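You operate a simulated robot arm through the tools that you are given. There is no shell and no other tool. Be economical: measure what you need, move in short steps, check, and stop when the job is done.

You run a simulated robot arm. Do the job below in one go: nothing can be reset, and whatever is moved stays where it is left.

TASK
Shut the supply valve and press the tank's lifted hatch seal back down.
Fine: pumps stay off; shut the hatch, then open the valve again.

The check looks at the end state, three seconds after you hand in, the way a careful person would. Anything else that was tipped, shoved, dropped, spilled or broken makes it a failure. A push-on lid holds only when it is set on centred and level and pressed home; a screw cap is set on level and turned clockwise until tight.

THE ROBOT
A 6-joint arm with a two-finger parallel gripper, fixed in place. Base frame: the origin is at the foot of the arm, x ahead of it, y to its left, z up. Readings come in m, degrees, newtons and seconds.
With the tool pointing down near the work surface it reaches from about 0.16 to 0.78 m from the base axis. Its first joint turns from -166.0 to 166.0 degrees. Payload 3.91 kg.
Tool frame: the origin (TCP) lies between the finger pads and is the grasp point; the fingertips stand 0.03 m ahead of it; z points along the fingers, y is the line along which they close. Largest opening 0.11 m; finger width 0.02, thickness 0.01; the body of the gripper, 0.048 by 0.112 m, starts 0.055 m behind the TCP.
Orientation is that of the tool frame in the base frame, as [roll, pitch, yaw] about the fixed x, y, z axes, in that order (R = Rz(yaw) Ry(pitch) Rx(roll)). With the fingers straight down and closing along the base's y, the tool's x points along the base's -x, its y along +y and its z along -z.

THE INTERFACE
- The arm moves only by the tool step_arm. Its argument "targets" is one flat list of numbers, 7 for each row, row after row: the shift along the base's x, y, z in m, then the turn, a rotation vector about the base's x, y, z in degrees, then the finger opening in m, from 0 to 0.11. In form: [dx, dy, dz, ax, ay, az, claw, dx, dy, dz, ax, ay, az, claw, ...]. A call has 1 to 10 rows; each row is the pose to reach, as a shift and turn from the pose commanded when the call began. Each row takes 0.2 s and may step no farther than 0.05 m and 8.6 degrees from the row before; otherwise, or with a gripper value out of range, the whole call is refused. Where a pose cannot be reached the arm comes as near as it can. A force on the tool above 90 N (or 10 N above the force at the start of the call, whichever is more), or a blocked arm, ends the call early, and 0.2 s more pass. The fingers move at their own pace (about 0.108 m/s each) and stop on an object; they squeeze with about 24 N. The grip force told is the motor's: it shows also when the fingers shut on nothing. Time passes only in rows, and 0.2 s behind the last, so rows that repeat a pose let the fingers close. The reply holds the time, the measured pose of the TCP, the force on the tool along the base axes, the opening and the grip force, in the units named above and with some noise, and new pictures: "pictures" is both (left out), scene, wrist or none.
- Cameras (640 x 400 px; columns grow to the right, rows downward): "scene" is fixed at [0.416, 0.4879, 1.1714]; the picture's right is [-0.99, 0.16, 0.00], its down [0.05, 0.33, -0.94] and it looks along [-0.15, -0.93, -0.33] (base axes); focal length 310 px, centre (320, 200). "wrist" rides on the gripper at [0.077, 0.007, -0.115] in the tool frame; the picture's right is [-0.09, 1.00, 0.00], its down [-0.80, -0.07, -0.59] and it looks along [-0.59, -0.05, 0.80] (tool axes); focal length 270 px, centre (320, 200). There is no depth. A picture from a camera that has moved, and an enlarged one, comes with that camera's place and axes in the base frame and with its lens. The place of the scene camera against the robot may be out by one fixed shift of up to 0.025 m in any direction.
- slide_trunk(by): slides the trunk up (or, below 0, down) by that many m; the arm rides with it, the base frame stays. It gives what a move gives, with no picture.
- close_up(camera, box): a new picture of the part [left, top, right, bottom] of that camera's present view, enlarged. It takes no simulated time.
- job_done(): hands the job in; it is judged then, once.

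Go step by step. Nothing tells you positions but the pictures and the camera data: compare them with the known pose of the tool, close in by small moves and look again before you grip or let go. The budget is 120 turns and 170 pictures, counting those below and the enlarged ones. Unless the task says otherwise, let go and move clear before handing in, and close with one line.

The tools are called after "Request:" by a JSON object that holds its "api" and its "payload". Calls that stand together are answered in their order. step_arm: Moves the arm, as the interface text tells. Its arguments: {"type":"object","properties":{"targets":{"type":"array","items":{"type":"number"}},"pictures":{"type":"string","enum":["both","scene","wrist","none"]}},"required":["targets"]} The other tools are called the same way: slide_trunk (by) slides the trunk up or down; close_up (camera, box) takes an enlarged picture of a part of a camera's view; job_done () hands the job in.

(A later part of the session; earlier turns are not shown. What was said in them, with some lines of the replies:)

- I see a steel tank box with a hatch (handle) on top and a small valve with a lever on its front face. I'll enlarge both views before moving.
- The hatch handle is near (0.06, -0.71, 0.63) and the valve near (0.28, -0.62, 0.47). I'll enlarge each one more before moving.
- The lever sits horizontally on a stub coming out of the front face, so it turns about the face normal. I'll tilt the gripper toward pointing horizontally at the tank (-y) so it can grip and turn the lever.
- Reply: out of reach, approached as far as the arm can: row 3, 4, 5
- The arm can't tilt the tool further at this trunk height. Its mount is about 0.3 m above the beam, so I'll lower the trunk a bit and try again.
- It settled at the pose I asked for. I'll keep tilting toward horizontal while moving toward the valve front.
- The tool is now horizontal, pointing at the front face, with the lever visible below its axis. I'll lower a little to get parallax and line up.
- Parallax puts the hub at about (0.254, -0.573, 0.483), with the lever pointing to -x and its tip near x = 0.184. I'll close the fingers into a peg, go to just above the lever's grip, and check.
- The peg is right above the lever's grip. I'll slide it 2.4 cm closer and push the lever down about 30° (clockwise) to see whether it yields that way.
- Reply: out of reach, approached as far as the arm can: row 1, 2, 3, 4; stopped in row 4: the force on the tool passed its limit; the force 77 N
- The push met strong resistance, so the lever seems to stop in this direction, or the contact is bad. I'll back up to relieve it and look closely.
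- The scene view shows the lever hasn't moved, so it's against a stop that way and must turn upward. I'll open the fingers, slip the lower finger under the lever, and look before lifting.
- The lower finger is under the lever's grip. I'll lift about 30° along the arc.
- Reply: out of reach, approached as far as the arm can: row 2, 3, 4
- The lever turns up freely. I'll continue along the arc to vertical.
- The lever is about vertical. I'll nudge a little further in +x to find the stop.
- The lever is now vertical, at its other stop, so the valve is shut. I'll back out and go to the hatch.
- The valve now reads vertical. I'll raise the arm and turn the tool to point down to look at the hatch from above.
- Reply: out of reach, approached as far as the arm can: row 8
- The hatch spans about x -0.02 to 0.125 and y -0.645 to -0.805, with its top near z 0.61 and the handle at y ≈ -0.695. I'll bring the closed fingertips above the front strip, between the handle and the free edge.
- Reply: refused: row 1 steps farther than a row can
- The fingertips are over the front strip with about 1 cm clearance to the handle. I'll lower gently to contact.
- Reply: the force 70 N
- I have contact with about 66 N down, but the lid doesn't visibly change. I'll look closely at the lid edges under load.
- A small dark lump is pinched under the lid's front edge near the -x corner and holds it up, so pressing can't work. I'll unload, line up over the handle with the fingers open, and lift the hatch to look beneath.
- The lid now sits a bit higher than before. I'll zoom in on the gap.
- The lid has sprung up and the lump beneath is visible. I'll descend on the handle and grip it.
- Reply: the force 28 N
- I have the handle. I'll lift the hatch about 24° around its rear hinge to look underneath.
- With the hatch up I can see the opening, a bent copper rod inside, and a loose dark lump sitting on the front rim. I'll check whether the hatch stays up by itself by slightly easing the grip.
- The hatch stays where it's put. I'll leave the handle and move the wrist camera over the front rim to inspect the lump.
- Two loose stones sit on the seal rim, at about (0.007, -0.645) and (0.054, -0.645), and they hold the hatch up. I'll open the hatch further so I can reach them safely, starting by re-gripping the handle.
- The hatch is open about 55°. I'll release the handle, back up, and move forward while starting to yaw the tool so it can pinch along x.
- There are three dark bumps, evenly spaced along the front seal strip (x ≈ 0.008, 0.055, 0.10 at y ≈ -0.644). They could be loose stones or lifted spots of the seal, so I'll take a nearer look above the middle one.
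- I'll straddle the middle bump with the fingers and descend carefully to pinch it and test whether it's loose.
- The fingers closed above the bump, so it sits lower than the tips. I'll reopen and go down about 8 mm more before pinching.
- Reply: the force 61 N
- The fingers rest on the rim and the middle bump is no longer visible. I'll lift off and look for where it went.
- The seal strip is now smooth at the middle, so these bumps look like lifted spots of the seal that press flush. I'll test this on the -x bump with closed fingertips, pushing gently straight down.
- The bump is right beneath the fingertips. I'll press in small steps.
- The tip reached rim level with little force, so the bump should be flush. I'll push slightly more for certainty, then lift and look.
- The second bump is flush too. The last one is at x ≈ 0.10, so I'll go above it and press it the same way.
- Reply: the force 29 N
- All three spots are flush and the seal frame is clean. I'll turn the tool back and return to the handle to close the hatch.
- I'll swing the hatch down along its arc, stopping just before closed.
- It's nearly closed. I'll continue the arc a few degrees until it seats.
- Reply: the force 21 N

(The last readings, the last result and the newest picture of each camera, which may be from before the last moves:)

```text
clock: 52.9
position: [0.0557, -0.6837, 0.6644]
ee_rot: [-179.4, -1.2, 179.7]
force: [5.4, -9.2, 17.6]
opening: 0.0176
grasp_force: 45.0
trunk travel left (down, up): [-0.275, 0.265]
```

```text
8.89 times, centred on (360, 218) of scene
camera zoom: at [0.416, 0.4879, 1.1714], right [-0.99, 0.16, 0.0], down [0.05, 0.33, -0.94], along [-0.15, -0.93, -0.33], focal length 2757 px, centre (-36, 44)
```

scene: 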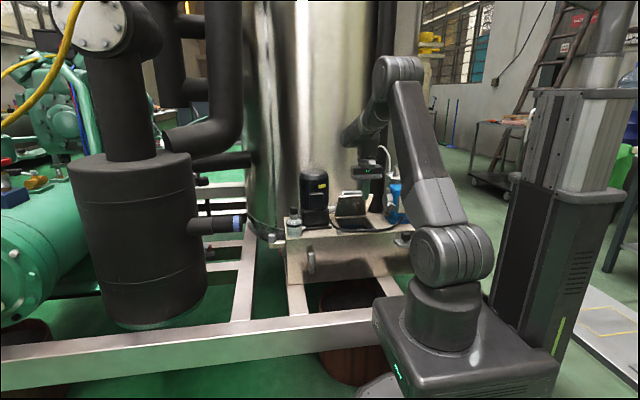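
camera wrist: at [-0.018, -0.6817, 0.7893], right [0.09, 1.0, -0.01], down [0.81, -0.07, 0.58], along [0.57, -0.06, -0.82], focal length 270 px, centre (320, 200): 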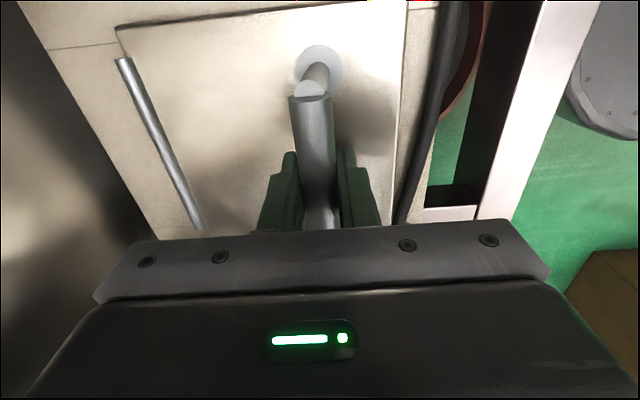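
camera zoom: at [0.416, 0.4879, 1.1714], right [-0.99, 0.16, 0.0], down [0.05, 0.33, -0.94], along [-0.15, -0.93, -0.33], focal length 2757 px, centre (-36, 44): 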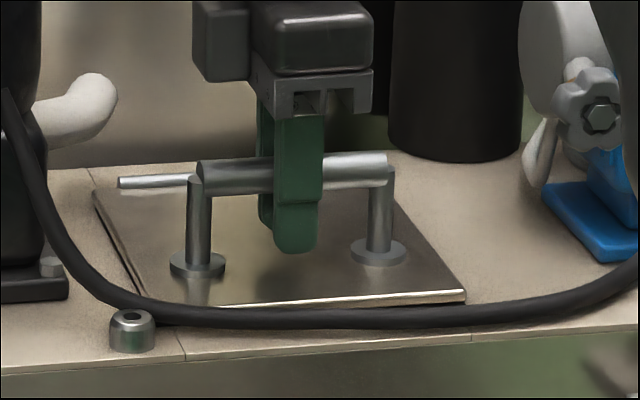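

The lid is down with contact force. I'll release, raise clear, and inspect whether it stays shut.

Request:
{"api": "step_arm", "payload": {"targets": [0, 0, -0.001, 0, 0, 0, 0.05, 0, 0, 0, 0, 0, 0, 0.05, 0, 0, 0.04, 0, 0, 0, 0.05, 0, 0, 0.08, 0, 0, 0, 0.05, 0, 0.024, 0.08, 0, 0, 0, 0.0, 0, 0.024, 0.08, 0, 0, 0, 0.0], "pictures": "wrist"}}

Request:
{"api": "close_up", "payload": {"camera": "scene", "box": [335, 205, 385, 237]}}

```text
clock: 54.3
position: [0.056, -0.658, 0.7422]
ee_rot: [-179.7, -1.2, 179.8]
force: [-1.2, -0.4, 0.6]
opening: 0.0
grasp_force: 23.5
trunk travel left (down, up): [-0.275, 0.265]
camera wrist: at [-0.0186, -0.6514, 0.8572], right [0.09, 1.0, -0.01], down [0.81, -0.07, 0.58], along [0.57, -0.06, -0.82], focal length 270 px, centre (320, 200)
```

wrist: 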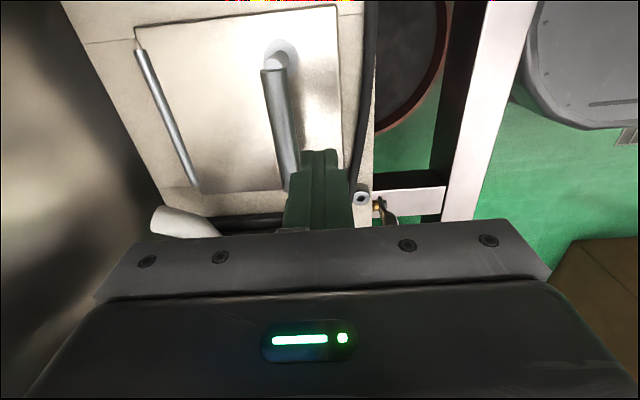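

```text
12.50 times, centred on (360, 221) of scene
camera zoom: at [0.416, 0.4879, 1.1714], right [-0.99, 0.16, 0.0], down [0.05, 0.33, -0.94], along [-0.15, -0.93, -0.33], focal length 3878 px, centre (-180, -62)
```

zoom: 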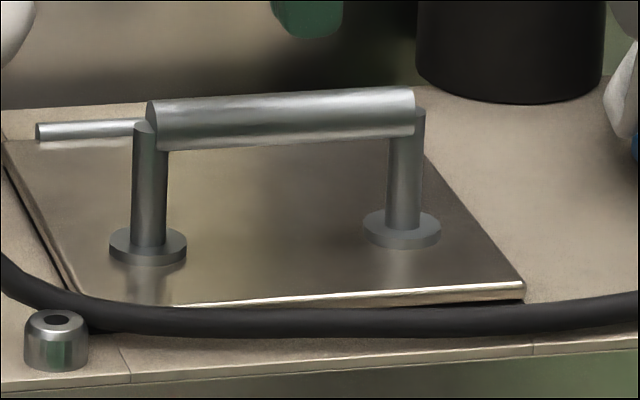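

A thin line still shows at the front, so I'll press the front strip firmly with the closed fingertips.

Request:
{"api": "step_arm", "payload": {"targets": [0, 0, -0.04, 0, 0, 0, 0, 0, 0, -0.08, 0, 0, 0, 0, 0, 0, -0.09, 0, 0, 0, 0, 0, 0, -0.096, 0, 0, 0, 0, 0, 0, -0.1, 0, 0, 0, 0], "pictures": "none"}}

Request:
{"api": "close_up", "payload": {"camera": "scene", "box": [335, 205, 385, 237]}}

```text
clock: 55.5
position: [0.0558, -0.6578, 0.6524]
ee_rot: [-178.9, -1.2, 179.8]
force: [-1.0, 12.1, 65.4]
opening: 0.0
grasp_force: 24.7
trunk travel left (down, up): [-0.275, 0.265]
```

```text
12.50 times, centred on (360, 221) of scene
camera zoom: at [0.416, 0.4879, 1.1714], right [-0.99, 0.16, 0.0], down [0.05, 0.33, -0.94], along [-0.15, -0.93, -0.33], focal length 3878 px, centre (-180, -62)
```

zoom: 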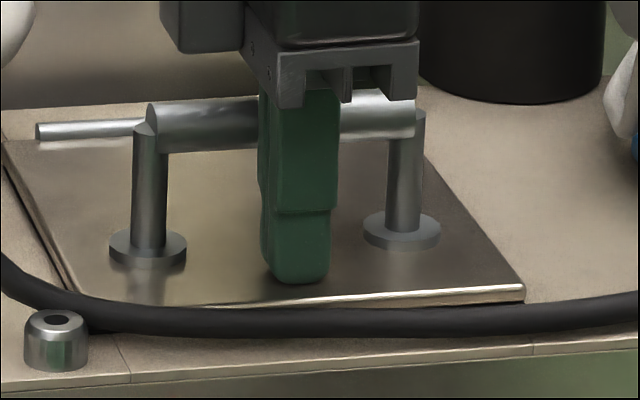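

It's now 2 mm lower than in the first press and firmly seated. I'll add a little pressure, hold, then lift straight up and check it.

Request:
{"api": "step_arm", "payload": {"targets": [0, 0, -0.002, 0, 0, 0, 0, 0, 0, -0.002, 0, 0, 0, 0, 0, 0, 0.0, 0, 0, 0, 0, 0, -0.002, 0.01, 0, 0, 0, 0, 0, 0, 0.04, 0, 0, 0, 0, 0, 0, 0.09, 0, 0, 0, 0, 0, 0.02, 0.12, 0, 0, 0, 0, 0, 0.05, 0.14, 0, 0, 0, 0], "pictures": "wrist"}}

Request:
{"api": "close_up", "payload": {"camera": "scene", "box": [335, 205, 385, 237]}}

Request:
{"api": "close_up", "payload": {"camera": "wrist", "box": [100, 0, 360, 200]}}

```text
clock: 57.3
position: [0.0573, -0.6087, 0.7847]
ee_rot: [-179.8, -1.2, 179.7]
force: [-0.3, -1.2, -0.6]
opening: 0.0
grasp_force: 23.8
trunk travel left (down, up): [-0.275, 0.265]
camera wrist: at [-0.0168, -0.6021, 0.9], right [0.09, 1.0, -0.01], down [0.81, -0.07, 0.58], along [0.57, -0.06, -0.82], focal length 270 px, centre (320, 200)
```

wrist: 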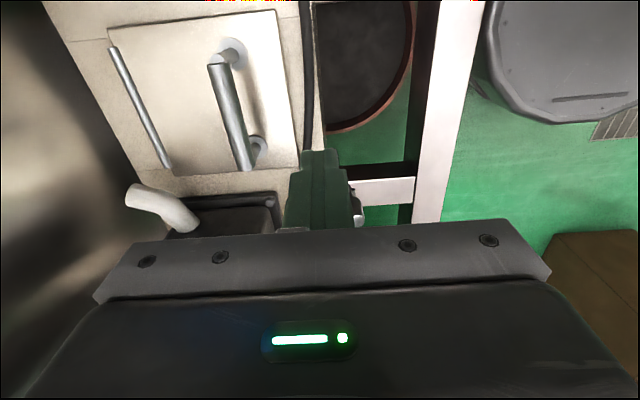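

```text
12.50 times, centred on (360, 221) of scene
camera zoom: at [0.416, 0.4879, 1.1714], right [-0.99, 0.16, 0.0], down [0.05, 0.33, -0.94], along [-0.15, -0.93, -0.33], focal length 3878 px, centre (-180, -62)
```

zoom: 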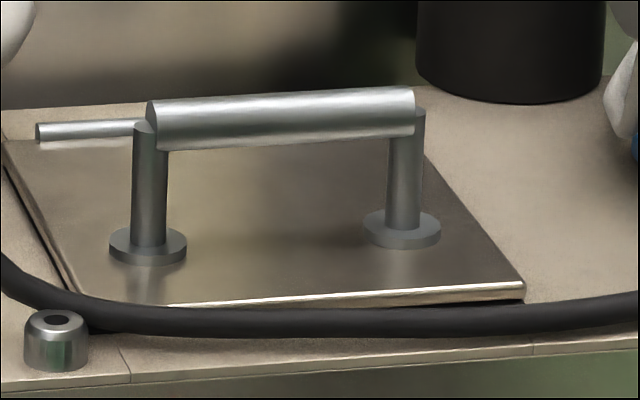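

```text
2.00 times, centred on (230, 100) of wrist
camera zoom: at [-0.0168, -0.6021, 0.9], right [0.09, 1.0, -0.01], down [0.81, -0.07, 0.58], along [0.57, -0.06, -0.82], focal length 541 px, centre (500, 400)
```

zoom: 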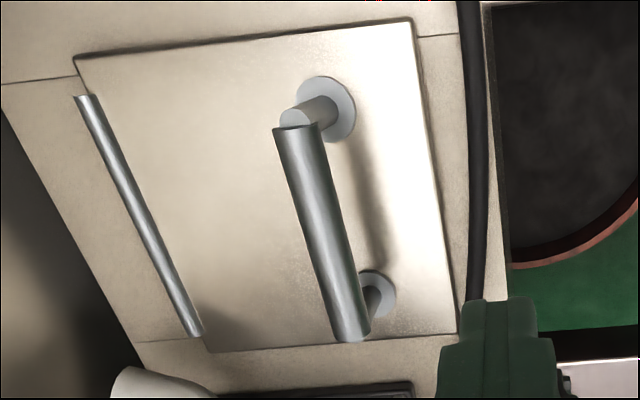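

Request:
{"api": "close_up", "payload": {"camera": "scene", "box": [362, 222, 382, 234]}}

Request:
{"api": "close_up", "payload": {"camera": "wrist", "box": [255, 0, 335, 165]}}

```text
16.00 times, centred on (372, 228) of scene
camera zoom: at [0.416, 0.4879, 1.1714], right [-0.99, 0.16, 0.0], down [0.05, 0.33, -0.94], along [-0.15, -0.93, -0.33], focal length 4963 px, centre (-512, -248)
```

zoom: 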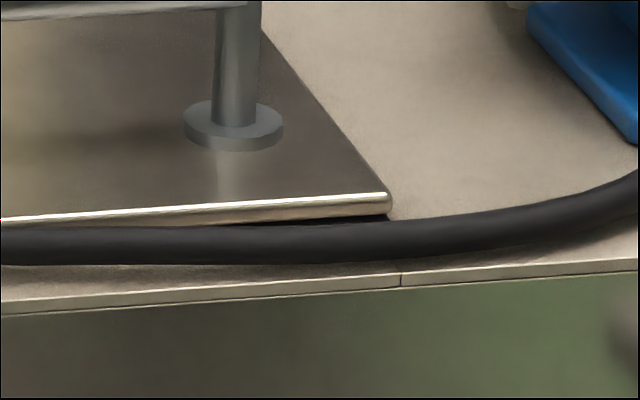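

```text
2.42 times, centred on (295, 82) of wrist
camera zoom: at [-0.0168, -0.6021, 0.9], right [0.09, 1.0, -0.01], down [0.81, -0.07, 0.58], along [0.57, -0.06, -0.82], focal length 655 px, centre (381, 485)
```

zoom: 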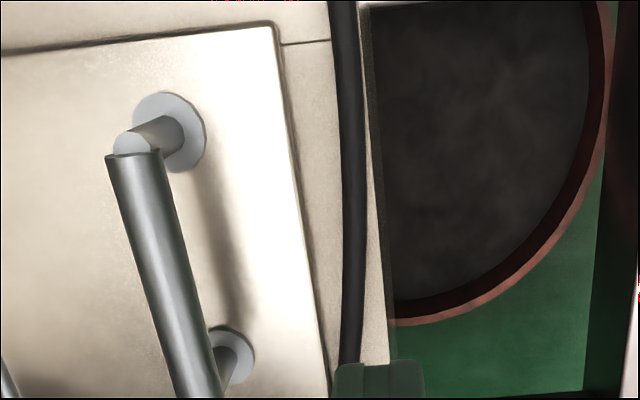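

The lid rebounds about a millimetre when I let go quickly. I'll press again more softly and unload it slowly.

Request:
{"api": "step_arm", "payload": {"targets": [0, -0.02, -0.02, 0, 0, 0, 0, 0, -0.05, -0.05, 0, 0, 0, 0, 0, -0.05, -0.09, 0, 0, 0, 0, 0, -0.05, -0.12, 0, 0, 0, 0, 0, -0.05, -0.13, 0, 0, 0, 0, 0, -0.05, -0.138, 0, 0, 0, 0, 0, -0.05, -0.138, 0, 0, 0, 0], "pictures": "none"}}

Request:
{"api": "step_arm", "payload": {"targets": [0, 0, 0.001, 0, 0, 0, 0, 0, 0, 0.002, 0, 0, 0, 0, 0, 0, 0.003, 0, 0, 0, 0, 0, 0, 0.004, 0, 0, 0, 0, 0, 0, 0.005, 0, 0, 0, 0, 0, 0, 0.006, 0, 0, 0, 0, 0, 0, 0.007, 0, 0, 0, 0, 0, 0, 0.008, 0, 0, 0, 0, 0, 0, 0.009, 0, 0, 0, 0, 0, 0, 0.01, 0, 0, 0, 0], "pictures": "none"}}

Request:
{"api": "close_up", "payload": {"camera": "scene", "box": [362, 222, 382, 234]}}

```text
clock: 58.9
position: [0.0555, -0.6586, 0.6546]
ee_rot: [-179.1, -1.1, 179.8]
force: [1.1, 9.3, 52.6]
opening: 0.0002
grasp_force: 23.8
trunk travel left (down, up): [-0.275, 0.265]
```

```text
clock: 61.1
position: [0.056, -0.6568, 0.6543]
ee_rot: [-179.9, -1.2, 179.7]
force: [-1.3, -1.8, 7.8]
opening: 0.0002
grasp_force: 24.3
trunk travel left (down, up): [-0.275, 0.265]
```

```text
16.00 times, centred on (372, 228) of scene
camera zoom: at [0.416, 0.4879, 1.1714], right [-0.99, 0.16, 0.0], down [0.05, 0.33, -0.94], along [-0.15, -0.93, -0.33], focal length 4963 px, centre (-512, -248)
```

zoom: 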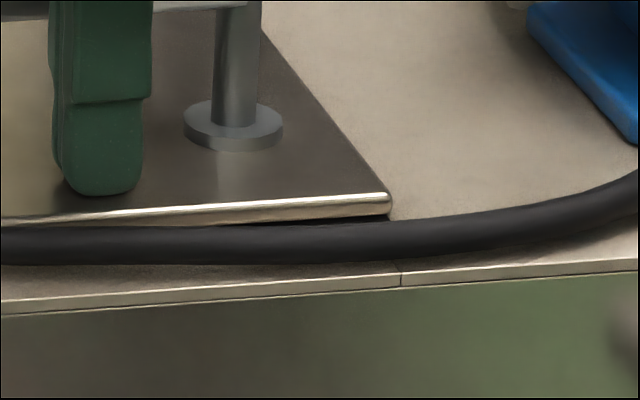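

The gap at the front edge doesn't fully vanish. I'll leave slowly, turn the tool horizontal, and view the gap at lid level with the wrist camera on the way to the valve.

Request:
{"api": "step_arm", "payload": {"targets": [0, 0, 0.003, 0, 0, 0, 0, 0, 0, 0.01, 0, 0, 0, 0, 0, 0, 0.05, 0, 0, 0, 0, 0, 0.02, 0.09, 0, 0, 0, 0, 0, 0.06, 0.12, 0, 0, 0, 0, 0, 0.1, 0.14, -8, 0, 0, 0, 0, 0.14, 0.14, -16, 0, 0, 0.05, 0, 0.16, 0.14, -24, 0, 0, 0.1, 0, 0.18, 0.14, -32, 0, 0, 0.11, 0, 0.19, 0.14, -40, 0, 0, 0.11], "pictures": "none"}}

Request:
{"api": "step_arm", "payload": {"targets": [0, 0, -0.01, -8, 0, 0, 0.11, 0, 0, -0.02, -16, 0, 0, 0.11, 0, 0, -0.04, -24, 0, 0, 0.11, 0, 0, -0.06, -32, 0, 0, 0.11, 0, 0, -0.08, -40, 0, 0, 0.11, 0, 0, -0.1, -48, 0, 0, 0.11, 0, 0, -0.11, -50, 0, 0, 0.11, 0, 0, -0.11, -50, 0, 0, 0.11], "pictures": "both"}}

```text
clock: 63.3
position: [0.0448, -0.5018, 0.8122]
ee_rot: [-146.6, -3.1, 177.3]
force: [0.5, 0.2, -0.1]
opening: 0.1097
grasp_force: 0.0
out of reach, approached as far as the arm can: row 9, 10
trunk travel left (down, up): [-0.275, 0.265]
```

```text
clock: 65.1
position: [0.1433, -0.4956, 0.7016]
ee_rot: [-96.7, -0.3, 172.8]
force: [-0.2, 0.1, 0.1]
opening: 0.1099
grasp_force: 0.1
out of reach, approached as far as the arm can: row 1, 2, 3, 4, 5, 6, 7, 8
trunk travel left (down, up): [-0.275, 0.265]
camera wrist: at [0.0822, -0.3731, 0.7084], right [0.1, 0.1, -0.99], down [0.87, 0.48, 0.13], along [0.49, -0.87, -0.04], focal length 270 px, centre (320, 200)
```

scene: 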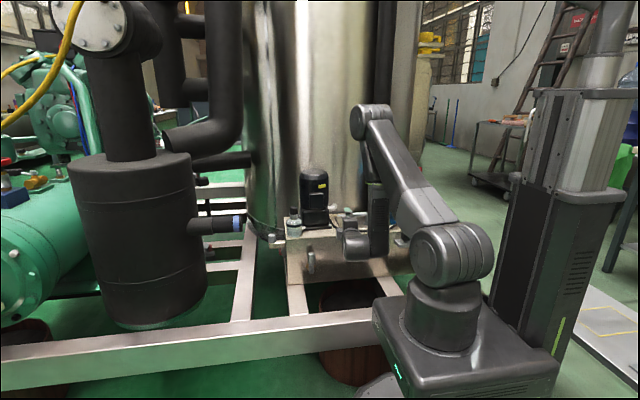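
wrist: 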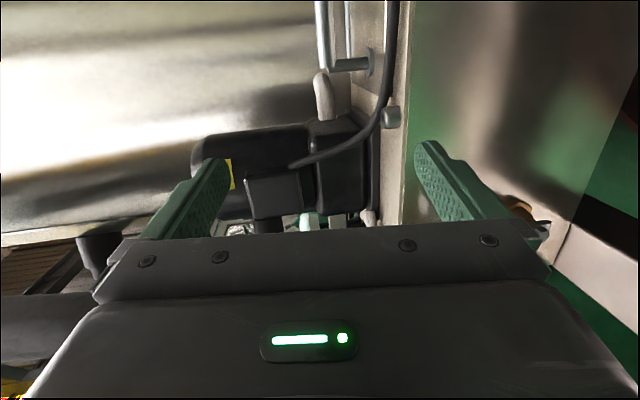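

Request:
{"api": "step_arm", "payload": {"targets": [-0.01, 0.005, -0.015, 0, 0, -7, 0.11, -0.03, 0.01, -0.03, 0, 0, -14, 0.11, -0.05, 0.01, -0.045, 0, 0, -21, 0.11, -0.07, 0.01, -0.06, 0, 0, -28, 0.11, -0.09, 0.01, -0.06, 0, 0, -30, 0.11, -0.09, 0.01, -0.06, 0, 0, -30, 0.11], "pictures": "wrist"}}

```text
clock: 66.5
position: [0.0533, -0.4838, 0.6425]
ee_rot: [-96.7, -0.4, 142.7]
force: [-0.2, 0.6, 0.4]
opening: 0.1102
grasp_force: 0.1
trunk travel left (down, up): [-0.275, 0.265]
camera wrist: at [0.0615, -0.3467, 0.6489], right [0.14, 0.04, -0.99], down [0.99, -0.02, 0.13], along [-0.02, -1.0, -0.04], focal length 270 px, centre (320, 200)
```

wrist: 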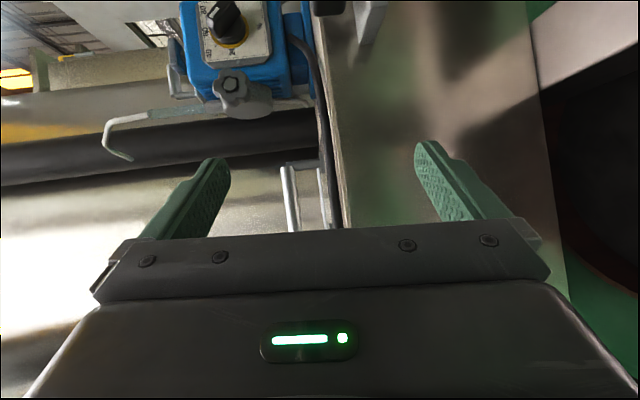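

Request:
{"api": "close_up", "payload": {"camera": "wrist", "box": [270, 140, 360, 235]}}

```text
4.21 times, centred on (315, 188) of wrist
camera zoom: at [0.0615, -0.3467, 0.6489], right [0.14, 0.04, -0.99], down [0.99, -0.02, 0.13], along [-0.02, -1.0, -0.04], focal length 1138 px, centre (341, 253)
```

zoom: 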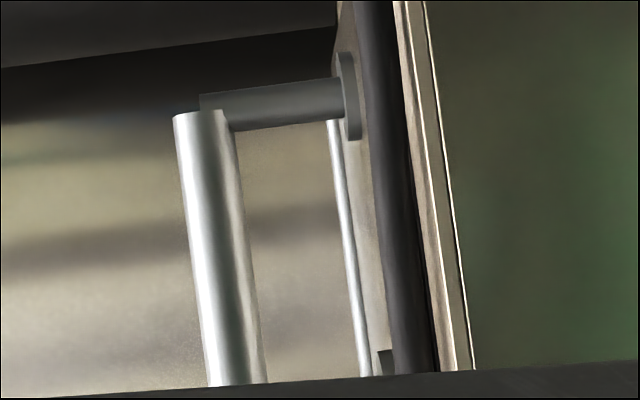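

The cable hides the gap at this angle. I'll view it from a bit higher and to the side.

Request:
{"api": "step_arm", "payload": {"targets": [0.02, 0, 0.04, 0, 0, 0, 0.11, 0.04, 0, 0.08, 0, 0, 0, 0.11, 0.06, 0, 0.12, 0, 0, 0, 0.11, 0.08, 0, 0.14, 0, 0, 0, 0.11, 0.08, 0, 0.14, 0, 0, 0, 0.11], "pictures": "wrist"}}

Request:
{"api": "close_up", "payload": {"camera": "wrist", "box": [400, 40, 540, 180]}}

```text
clock: 67.7
position: [0.1343, -0.4824, 0.7836]
ee_rot: [-96.7, -0.4, 142.8]
force: [0.2, 0.3, -0.7]
opening: 0.1098
grasp_force: 0.0
trunk travel left (down, up): [-0.275, 0.265]
camera wrist: at [0.1421, -0.3461, 0.7898], right [0.14, 0.04, -0.99], down [0.99, -0.02, 0.13], along [-0.02, -1.0, -0.05], focal length 270 px, centre (320, 200)
```

wrist: 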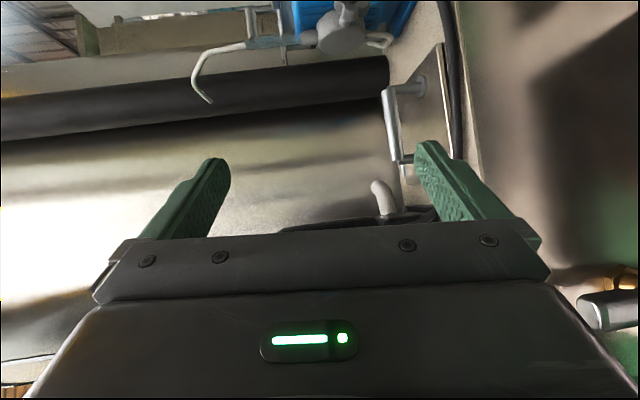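

```text
2.86 times, centred on (470, 110) of wrist
camera zoom: at [0.1421, -0.3461, 0.7898], right [0.14, 0.04, -0.99], down [0.99, -0.02, 0.13], along [-0.02, -1.0, -0.05], focal length 772 px, centre (-109, 457)
```

zoom: 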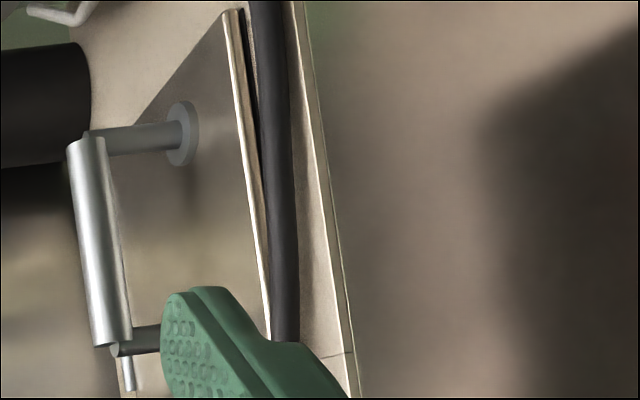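

Request:
{"api": "close_up", "payload": {"camera": "wrist", "box": [470, 38, 510, 150]}}

Request:
{"api": "close_up", "payload": {"camera": "wrist", "box": [470, 40, 500, 70]}}

Request:
{"api": "close_up", "payload": {"camera": "scene", "box": [355, 218, 385, 236]}}

```text
3.57 times, centred on (490, 94) of wrist
camera zoom: at [0.1421, -0.3461, 0.7898], right [0.14, 0.04, -0.99], down [0.99, -0.02, 0.13], along [-0.02, -1.0, -0.05], focal length 965 px, centre (-287, 579)
```

zoom: 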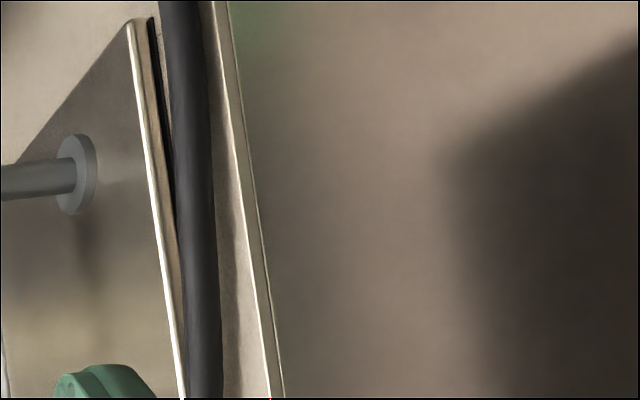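

```text
13.33 times, centred on (485, 55) of wrist
camera zoom: at [0.1421, -0.3461, 0.7898], right [0.14, 0.04, -0.99], down [0.99, -0.02, 0.13], along [-0.02, -1.0, -0.05], focal length 3604 px, centre (-1880, 2133)
```

zoom: 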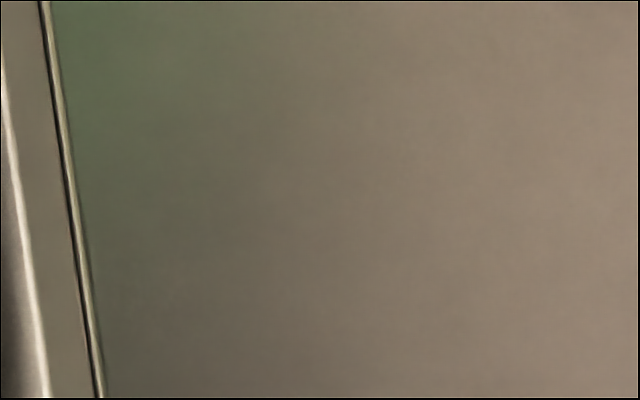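

```text
16.00 times, centred on (370, 227) of scene
camera zoom: at [0.416, 0.4879, 1.1714], right [-0.99, 0.16, 0.0], down [0.05, 0.33, -0.94], along [-0.15, -0.93, -0.33], focal length 4963 px, centre (-480, -232)
```

zoom: 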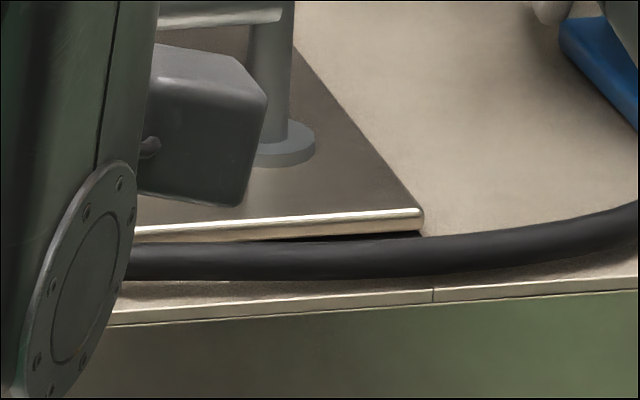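

I can't tell from here whether the seal spots stayed flush under the lid. I'll turn the tool down again, reopen the hatch partway, and check.

Request:
{"api": "step_arm", "payload": {"targets": [0, 0, 0.02, 0, 0, 8, 0.11, 0, 0, 0.03, 0, 0, 16, 0.11, 0, 0, 0.04, 0, 0, 24, 0.11, 0, 0, 0.04, 0, 0, 32, 0.11, 0, 0, 0.04, 0, 0, 37, 0.11], "pictures": "none"}}

Request:
{"api": "step_arm", "payload": {"targets": [0, -0.01, 0, 8.3, 0, 0, 0.1, -0.01, -0.02, 0, 16.6, 0, 0, 0.05, -0.02, -0.03, 0, 24.9, 0, 0, 0.05, -0.03, -0.04, 0, 33.2, 0, 0, 0.05, -0.04, -0.05, 0, 41.5, 0, 0, 0.05, -0.05, -0.06, 0, 49.8, 0, 0, 0.05, -0.06, -0.08, 0, 58.1, 0, 0, 0.05, -0.07, -0.1, 0, 66.4, 0, 0, 0.05, -0.075, -0.12, 0, 74.7, 0, 0, 0.05, -0.078, -0.14, 0, 83, 0, 0, 0.05], "pictures": "wrist"}}

```text
clock: 68.9
position: [0.184, -0.4759, 0.8278]
ee_rot: [-96.8, -0.6, 178.3]
force: [0.5, 0.9, -0.3]
opening: 0.1099
grasp_force: 0.1
out of reach, approached as far as the arm can: row 4, 5
trunk travel left (down, up): [-0.275, 0.265]
```

```text
clock: 71.1
position: [0.1051, -0.6169, 0.8267]
ee_rot: [-179.8, -0.2, -179.6]
force: [0.1, 0.7, 0.0]
opening: 0.0501
grasp_force: 0.0
out of reach, approached as far as the arm can: row 1, 2, 6, 7
trunk travel left (down, up): [-0.275, 0.265]
camera wrist: at [0.0289, -0.6112, 0.9402], right [0.08, 1.0, 0.0], down [0.8, -0.06, 0.59], along [0.59, -0.05, -0.81], focal length 270 px, centre (320, 200)
```

wrist: 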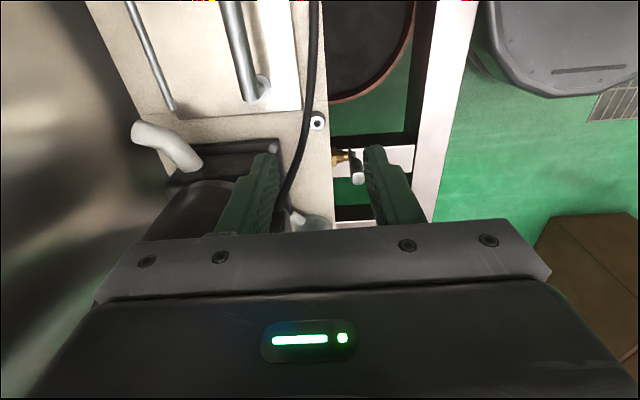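

Request:
{"api": "close_up", "payload": {"camera": "scene", "box": [325, 195, 385, 240]}}

Request:
{"api": "step_arm", "payload": {"targets": [-0.025, -0.03, -0.02, 0, 0, 0, 0.05, -0.049, -0.069, -0.04, 0, 0, 0, 0.05, -0.049, -0.069, -0.09, 0, 0, 0, 0.05, -0.049, -0.069, -0.09, 0, 0, 0, 0.05], "pictures": "wrist"}}

```text
8.89 times, centred on (355, 218) of scene
camera zoom: at [0.416, 0.4879, 1.1714], right [-0.99, 0.16, 0.0], down [0.05, 0.33, -0.94], along [-0.15, -0.93, -0.33], focal length 2757 px, centre (9, 44)
```

zoom: 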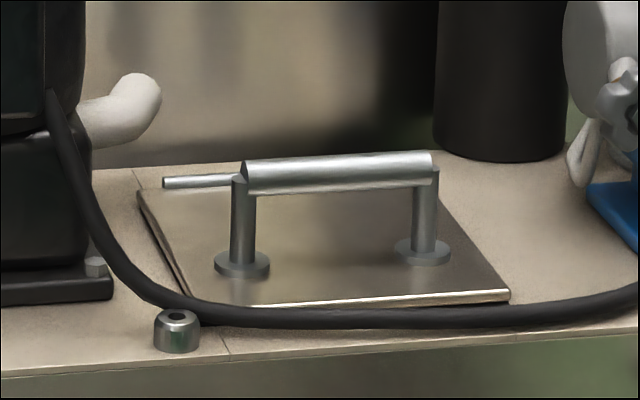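

```text
clock: 72.1
position: [0.0561, -0.6847, 0.739]
ee_rot: [-179.7, -0.3, -179.8]
force: [0.2, -1.0, 0.8]
opening: 0.0503
grasp_force: 0.1
trunk travel left (down, up): [-0.275, 0.265]
camera wrist: at [-0.0197, -0.6794, 0.8525], right [0.08, 1.0, -0.01], down [0.8, -0.06, 0.59], along [0.59, -0.05, -0.81], focal length 270 px, centre (320, 200)
```

wrist: 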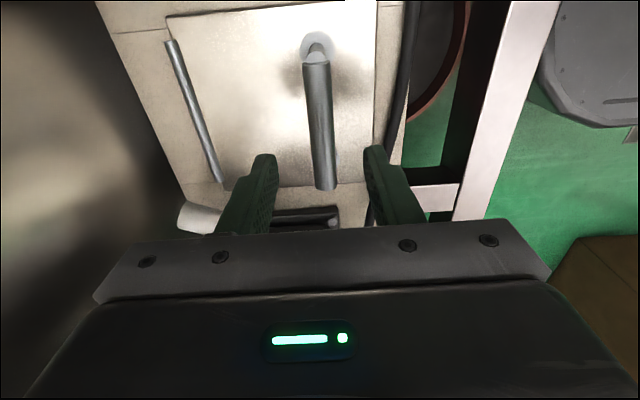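

The lid now sits exactly where it first did, with no bump showing under its edge, so the hatch is shut on its stop. I'll retreat and go back to the valve to reopen it.

Request:
{"api": "step_arm", "payload": {"targets": [0, 0, 0.04, 0, 0, 0, 0.05, 0.02, 0.03, 0.07, 0, 0, 0, 0.05, 0.04, 0.06, 0.1, -4, 0, 0, 0, 0.06, 0.09, 0.11, -12, 0, 0, 0, 0.08, 0.12, 0.11, -20, 0, 0, 0, 0.1, 0.15, 0.11, -28, 0, 0, 0, 0.12, 0.18, 0.11, -36, 0, 0, 0, 0.14, 0.21, 0.11, -44, 0, 0, 0, 0.16, 0.23, 0.11, -52, 0, 0, 0, 0.18, 0.25, 0.11, -60, 0, 0, 0], "pictures": "none"}}

Request:
{"api": "step_arm", "payload": {"targets": [0.0, 0, -0.02, -8, 0, 0, 0, 0.01, 0, -0.05, -16, 0, 0, 0, 0.02, 0, -0.08, -24, 0, 0, 0, 0.03, 0, -0.11, -30, 0, 0, 0, 0.04, 0, -0.14, -30, 0, 0, 0, 0.05, 0, -0.17, -30, 0, 0, 0, 0.055, 0, -0.2, -30, 0, 0, 0, 0.055, 0, -0.24, -30, 0, 0, 0, 0.055, 0, -0.27, -30, 0, 0, 0, 0.055, 0, -0.27, -30, 0, 0, 0], "pictures": "both"}}

```text
clock: 74.3
position: [0.237, -0.434, 0.8477]
ee_rot: [-119.5, -0.3, 179.9]
force: [-0.2, 0.5, 0.6]
opening: 0.0
grasp_force: 23.9
trunk travel left (down, up): [-0.275, 0.265]
```

```text
clock: 76.5
position: [0.2899, -0.4339, 0.5762]
ee_rot: [-89.6, -0.3, 179.7]
force: [0.5, -0.3, -0.6]
opening: 0.0001
grasp_force: 24.2
trunk travel left (down, up): [-0.275, 0.265]
camera wrist: at [0.2144, -0.3212, 0.568], right [0.08, -0.01, -1.0], down [0.8, 0.59, 0.06], along [0.59, -0.81, 0.05], focal length 270 px, centre (320, 200)
```

scene: 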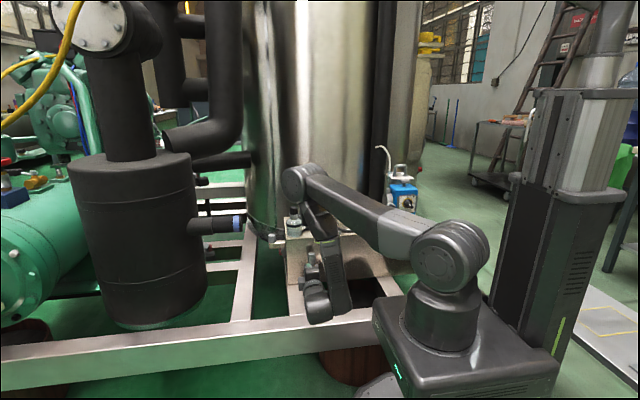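
wrist: 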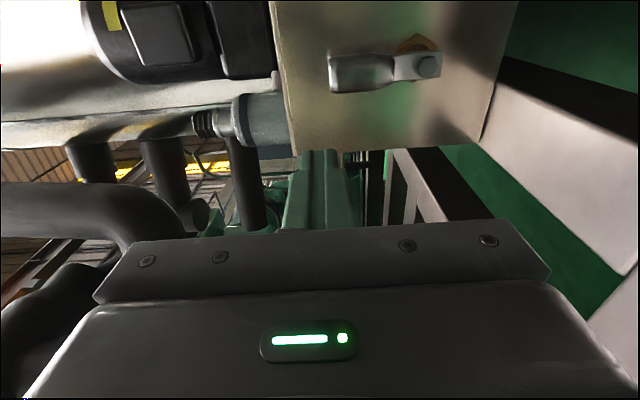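

The lever is vertical and the peg is to its +x side. I'll lower to mid-lever height and move in beside it.

Request:
{"api": "step_arm", "payload": {"targets": [0.003, 0, -0.025, 0, 0, 0, 0, 0.003, 0, -0.048, 0, 0, 0, 0, 0.003, -0.04, -0.048, 0, 0, 0, 0, 0.003, -0.08, -0.048, 0, 0, 0, 0, 0.003, -0.119, -0.048, 0, 0, 0, 0, 0.003, -0.119, -0.048, 0, 0, 0, 0], "pictures": "both"}}

```text
clock: 77.9
position: [0.2943, -0.5535, 0.5289]
ee_rot: [-89.7, -0.4, 179.8]
force: [0.5, -0.1, 0.2]
opening: 0.0001
grasp_force: 23.9
trunk travel left (down, up): [-0.275, 0.265]
camera wrist: at [0.2187, -0.4402, 0.5207], right [0.08, -0.01, -1.0], down [0.8, 0.59, 0.06], along [0.59, -0.81, 0.05], focal length 270 px, centre (320, 200)
```

scene: 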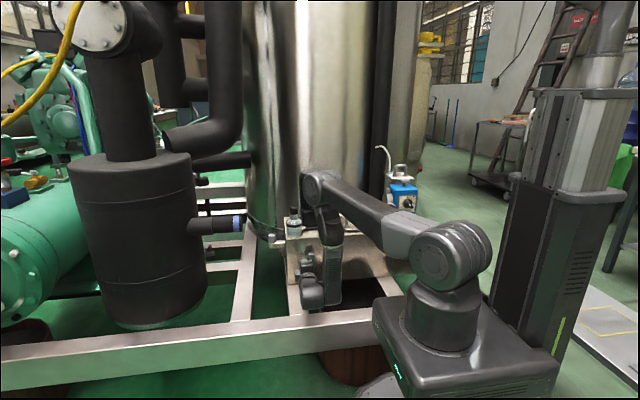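
wrist: 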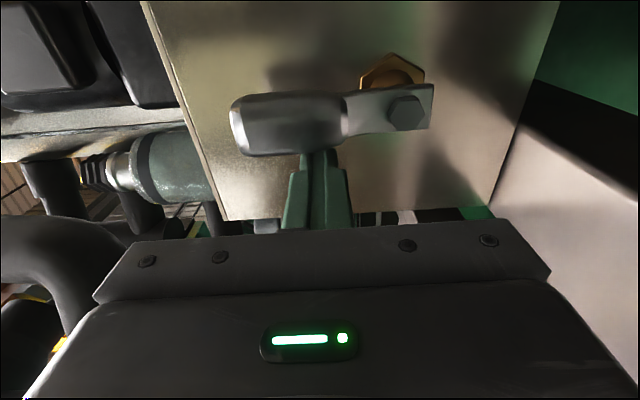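

The peg is against the lever's +x side. I'll sweep it along the arc back toward horizontal.

Request:
{"api": "step_arm", "payload": {"targets": [-0.0168, 0, 0, 0, 0, 0, 0, -0.0287, 0, 0.0035, 0, 0, 0, 0, -0.0416, 0, 0.005, 0, 0, 0, 0, -0.0548, 0, 0.003, 0, 0, 0, 0, -0.0673, 0, -0.003, 0, 0, 0, 0, -0.0773, 0, -0.0114, 0, 0, 0, 0, -0.0853, 0, -0.02, 0, 0, 0, 0, -0.0853, 0, -0.023, 0, 0, 0, 0], "pictures": "wrist"}}

```text
clock: 79.7
position: [0.2162, -0.5509, 0.5055]
ee_rot: [-89.6, -0.2, 179.2]
force: [-1.8, -0.2, 5.1]
opening: 0.0
grasp_force: 24.0
out of reach, approached as far as the arm can: row 7, 8
trunk travel left (down, up): [-0.275, 0.265]
camera wrist: at [0.1414, -0.4372, 0.4984], right [0.08, -0.01, -1.0], down [0.81, 0.58, 0.06], along [0.58, -0.81, 0.06], focal length 270 px, centre (320, 200)
```

wrist: 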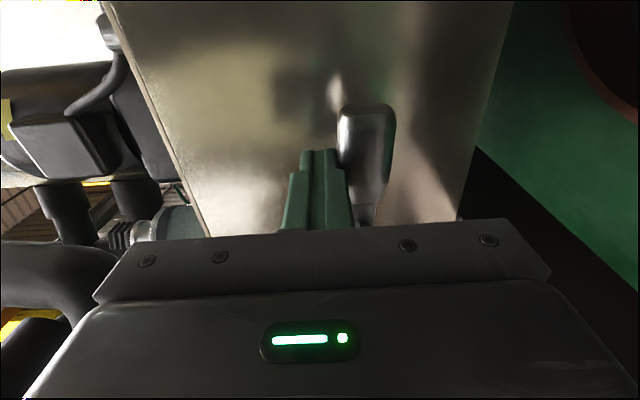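

The lever is horizontal again with the peg lightly on top. I'll push a few millimetres more to its stop, then back out.

Request:
{"api": "step_arm", "payload": {"targets": [0, 0, -0.003, 0, 0, 0, 0, 0, 0, -0.005, 0, 0, 0, 0, 0, 0, -0.005, 0, 0, 0, 0], "pictures": "none"}}

Request:
{"api": "step_arm", "payload": {"targets": [0, 0, 0.015, 0, 0, 0, 0, 0, 0.03, 0.025, 0, 0, 0, 0, 0, 0.07, 0.04, 0, 0, 0, 0, 0, 0.11, 0.07, 0, 0, 0, 0, -0.02, 0.13, 0.11, 0, 0, 0, 0, -0.03, 0.13, 0.16, 0, 0, 0, 0, -0.03, 0.13, 0.21, 0, 0, 0, 0], "pictures": "both"}}

Request:
{"api": "close_up", "payload": {"camera": "scene", "box": [280, 190, 400, 290]}}

```text
clock: 80.5
position: [0.217, -0.5515, 0.5058]
ee_rot: [-89.1, -0.2, 179.3]
force: [-22.4, 4.5, 40.1]
opening: 0.0
grasp_force: 23.6
trunk travel left (down, up): [-0.275, 0.265]
```

```text
refused: row 6 steps farther than a row can; nothing moved
```

```text
4.00 times, centred on (340, 240) of scene
camera zoom: at [0.416, 0.4879, 1.1714], right [-0.99, 0.16, 0.0], down [0.05, 0.33, -0.94], along [-0.15, -0.93, -0.33], focal length 1241 px, centre (240, 40)
```

zoom: 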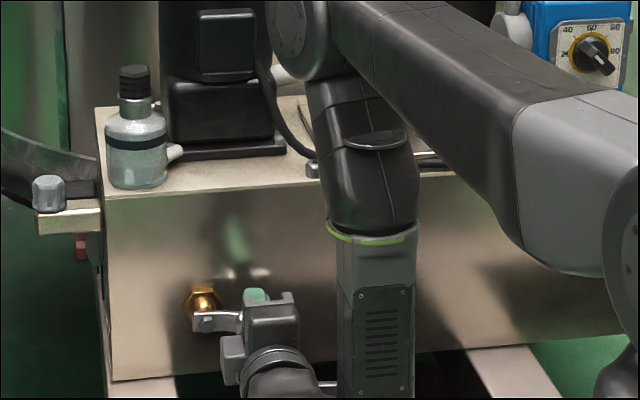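

Request:
{"api": "step_arm", "payload": {"targets": [0, 0, 0.015, 0, 0, 0, 0, 0, 0.03, 0.025, 0, 0, 0, 0, 0, 0.07, 0.04, 0, 0, 0, 0, 0, 0.1, 0.07, 0, 0, 0, 0, -0.01, 0.12, 0.11, 0, 0, 0, 0, -0.01, 0.12, 0.155, 0, 0, 0, 0, -0.01, 0.12, 0.2, 0, 0, 0, 0, -0.01, 0.12, 0.245, 0, 0, 0, 0, 0.03, 0.13, 0.27, 0, 0, 0, 0, 0.07, 0.14, 0.29, 0, 0, 0, 0], "pictures": "both"}}

Request:
{"api": "close_up", "payload": {"camera": "scene", "box": [280, 190, 400, 290]}}

Request:
{"api": "close_up", "payload": {"camera": "scene", "box": [325, 195, 385, 240]}}

```text
clock: 82.7
position: [0.2866, -0.4106, 0.7913]
ee_rot: [-89.7, -0.3, 179.8]
force: [-0.2, -0.8, 0.5]
opening: 0.0001
grasp_force: 24.1
trunk travel left (down, up): [-0.275, 0.265]
camera wrist: at [0.21, -0.2959, 0.7816], right [0.08, -0.01, -1.0], down [0.8, 0.59, 0.06], along [0.59, -0.81, 0.05], focal length 270 px, centre (320, 200)
```

scene: 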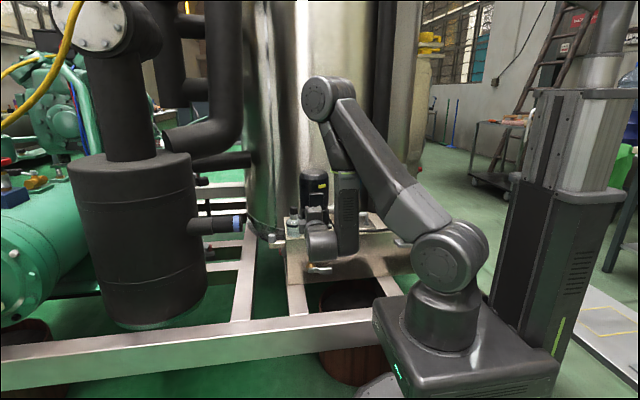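
wrist: 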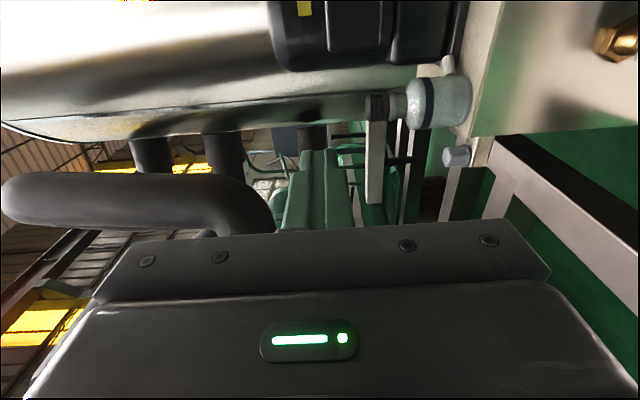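

```text
4.00 times, centred on (340, 240) of scene
camera zoom: at [0.416, 0.4879, 1.1714], right [-0.99, 0.16, 0.0], down [0.05, 0.33, -0.94], along [-0.15, -0.93, -0.33], focal length 1241 px, centre (240, 40)
```

zoom: 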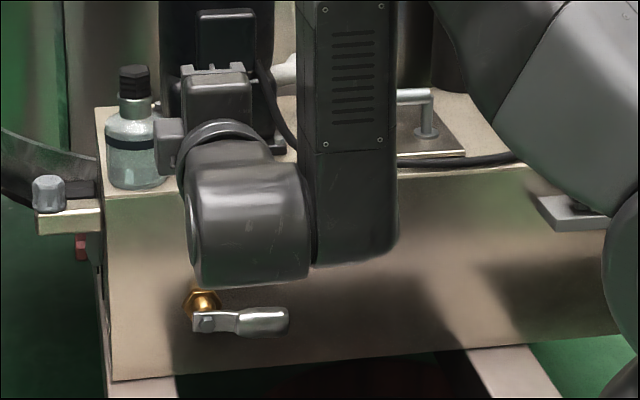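

```text
8.89 times, centred on (355, 218) of scene
camera zoom: at [0.416, 0.4879, 1.1714], right [-0.99, 0.16, 0.0], down [0.05, 0.33, -0.94], along [-0.15, -0.93, -0.33], focal length 2757 px, centre (9, 44)
```

zoom: 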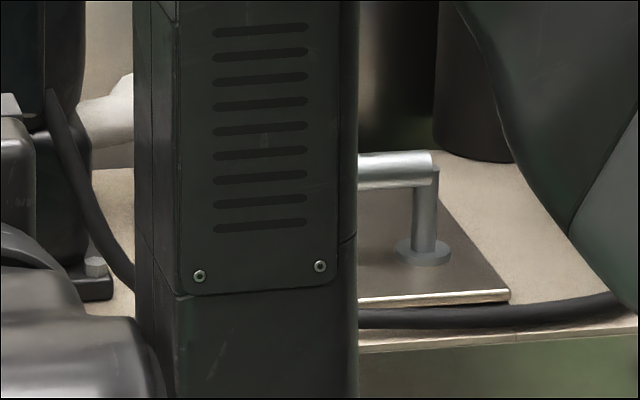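

The lever is back at its original horizontal (open) stop, the hatch is down with the seal flush, and the arm is clear of everything. The pumps were not touched, so I'm handing in.

Request:
{"api": "job_done", "payload": {}}

```text
The job is handed in.
```

The job is handed in: I shut the valve, pressed the three lifted seal spots flush, closed the hatch, reopened the valve, and left the pumps untouched. I took the lever's starting position as open, since nothing on it is marked.
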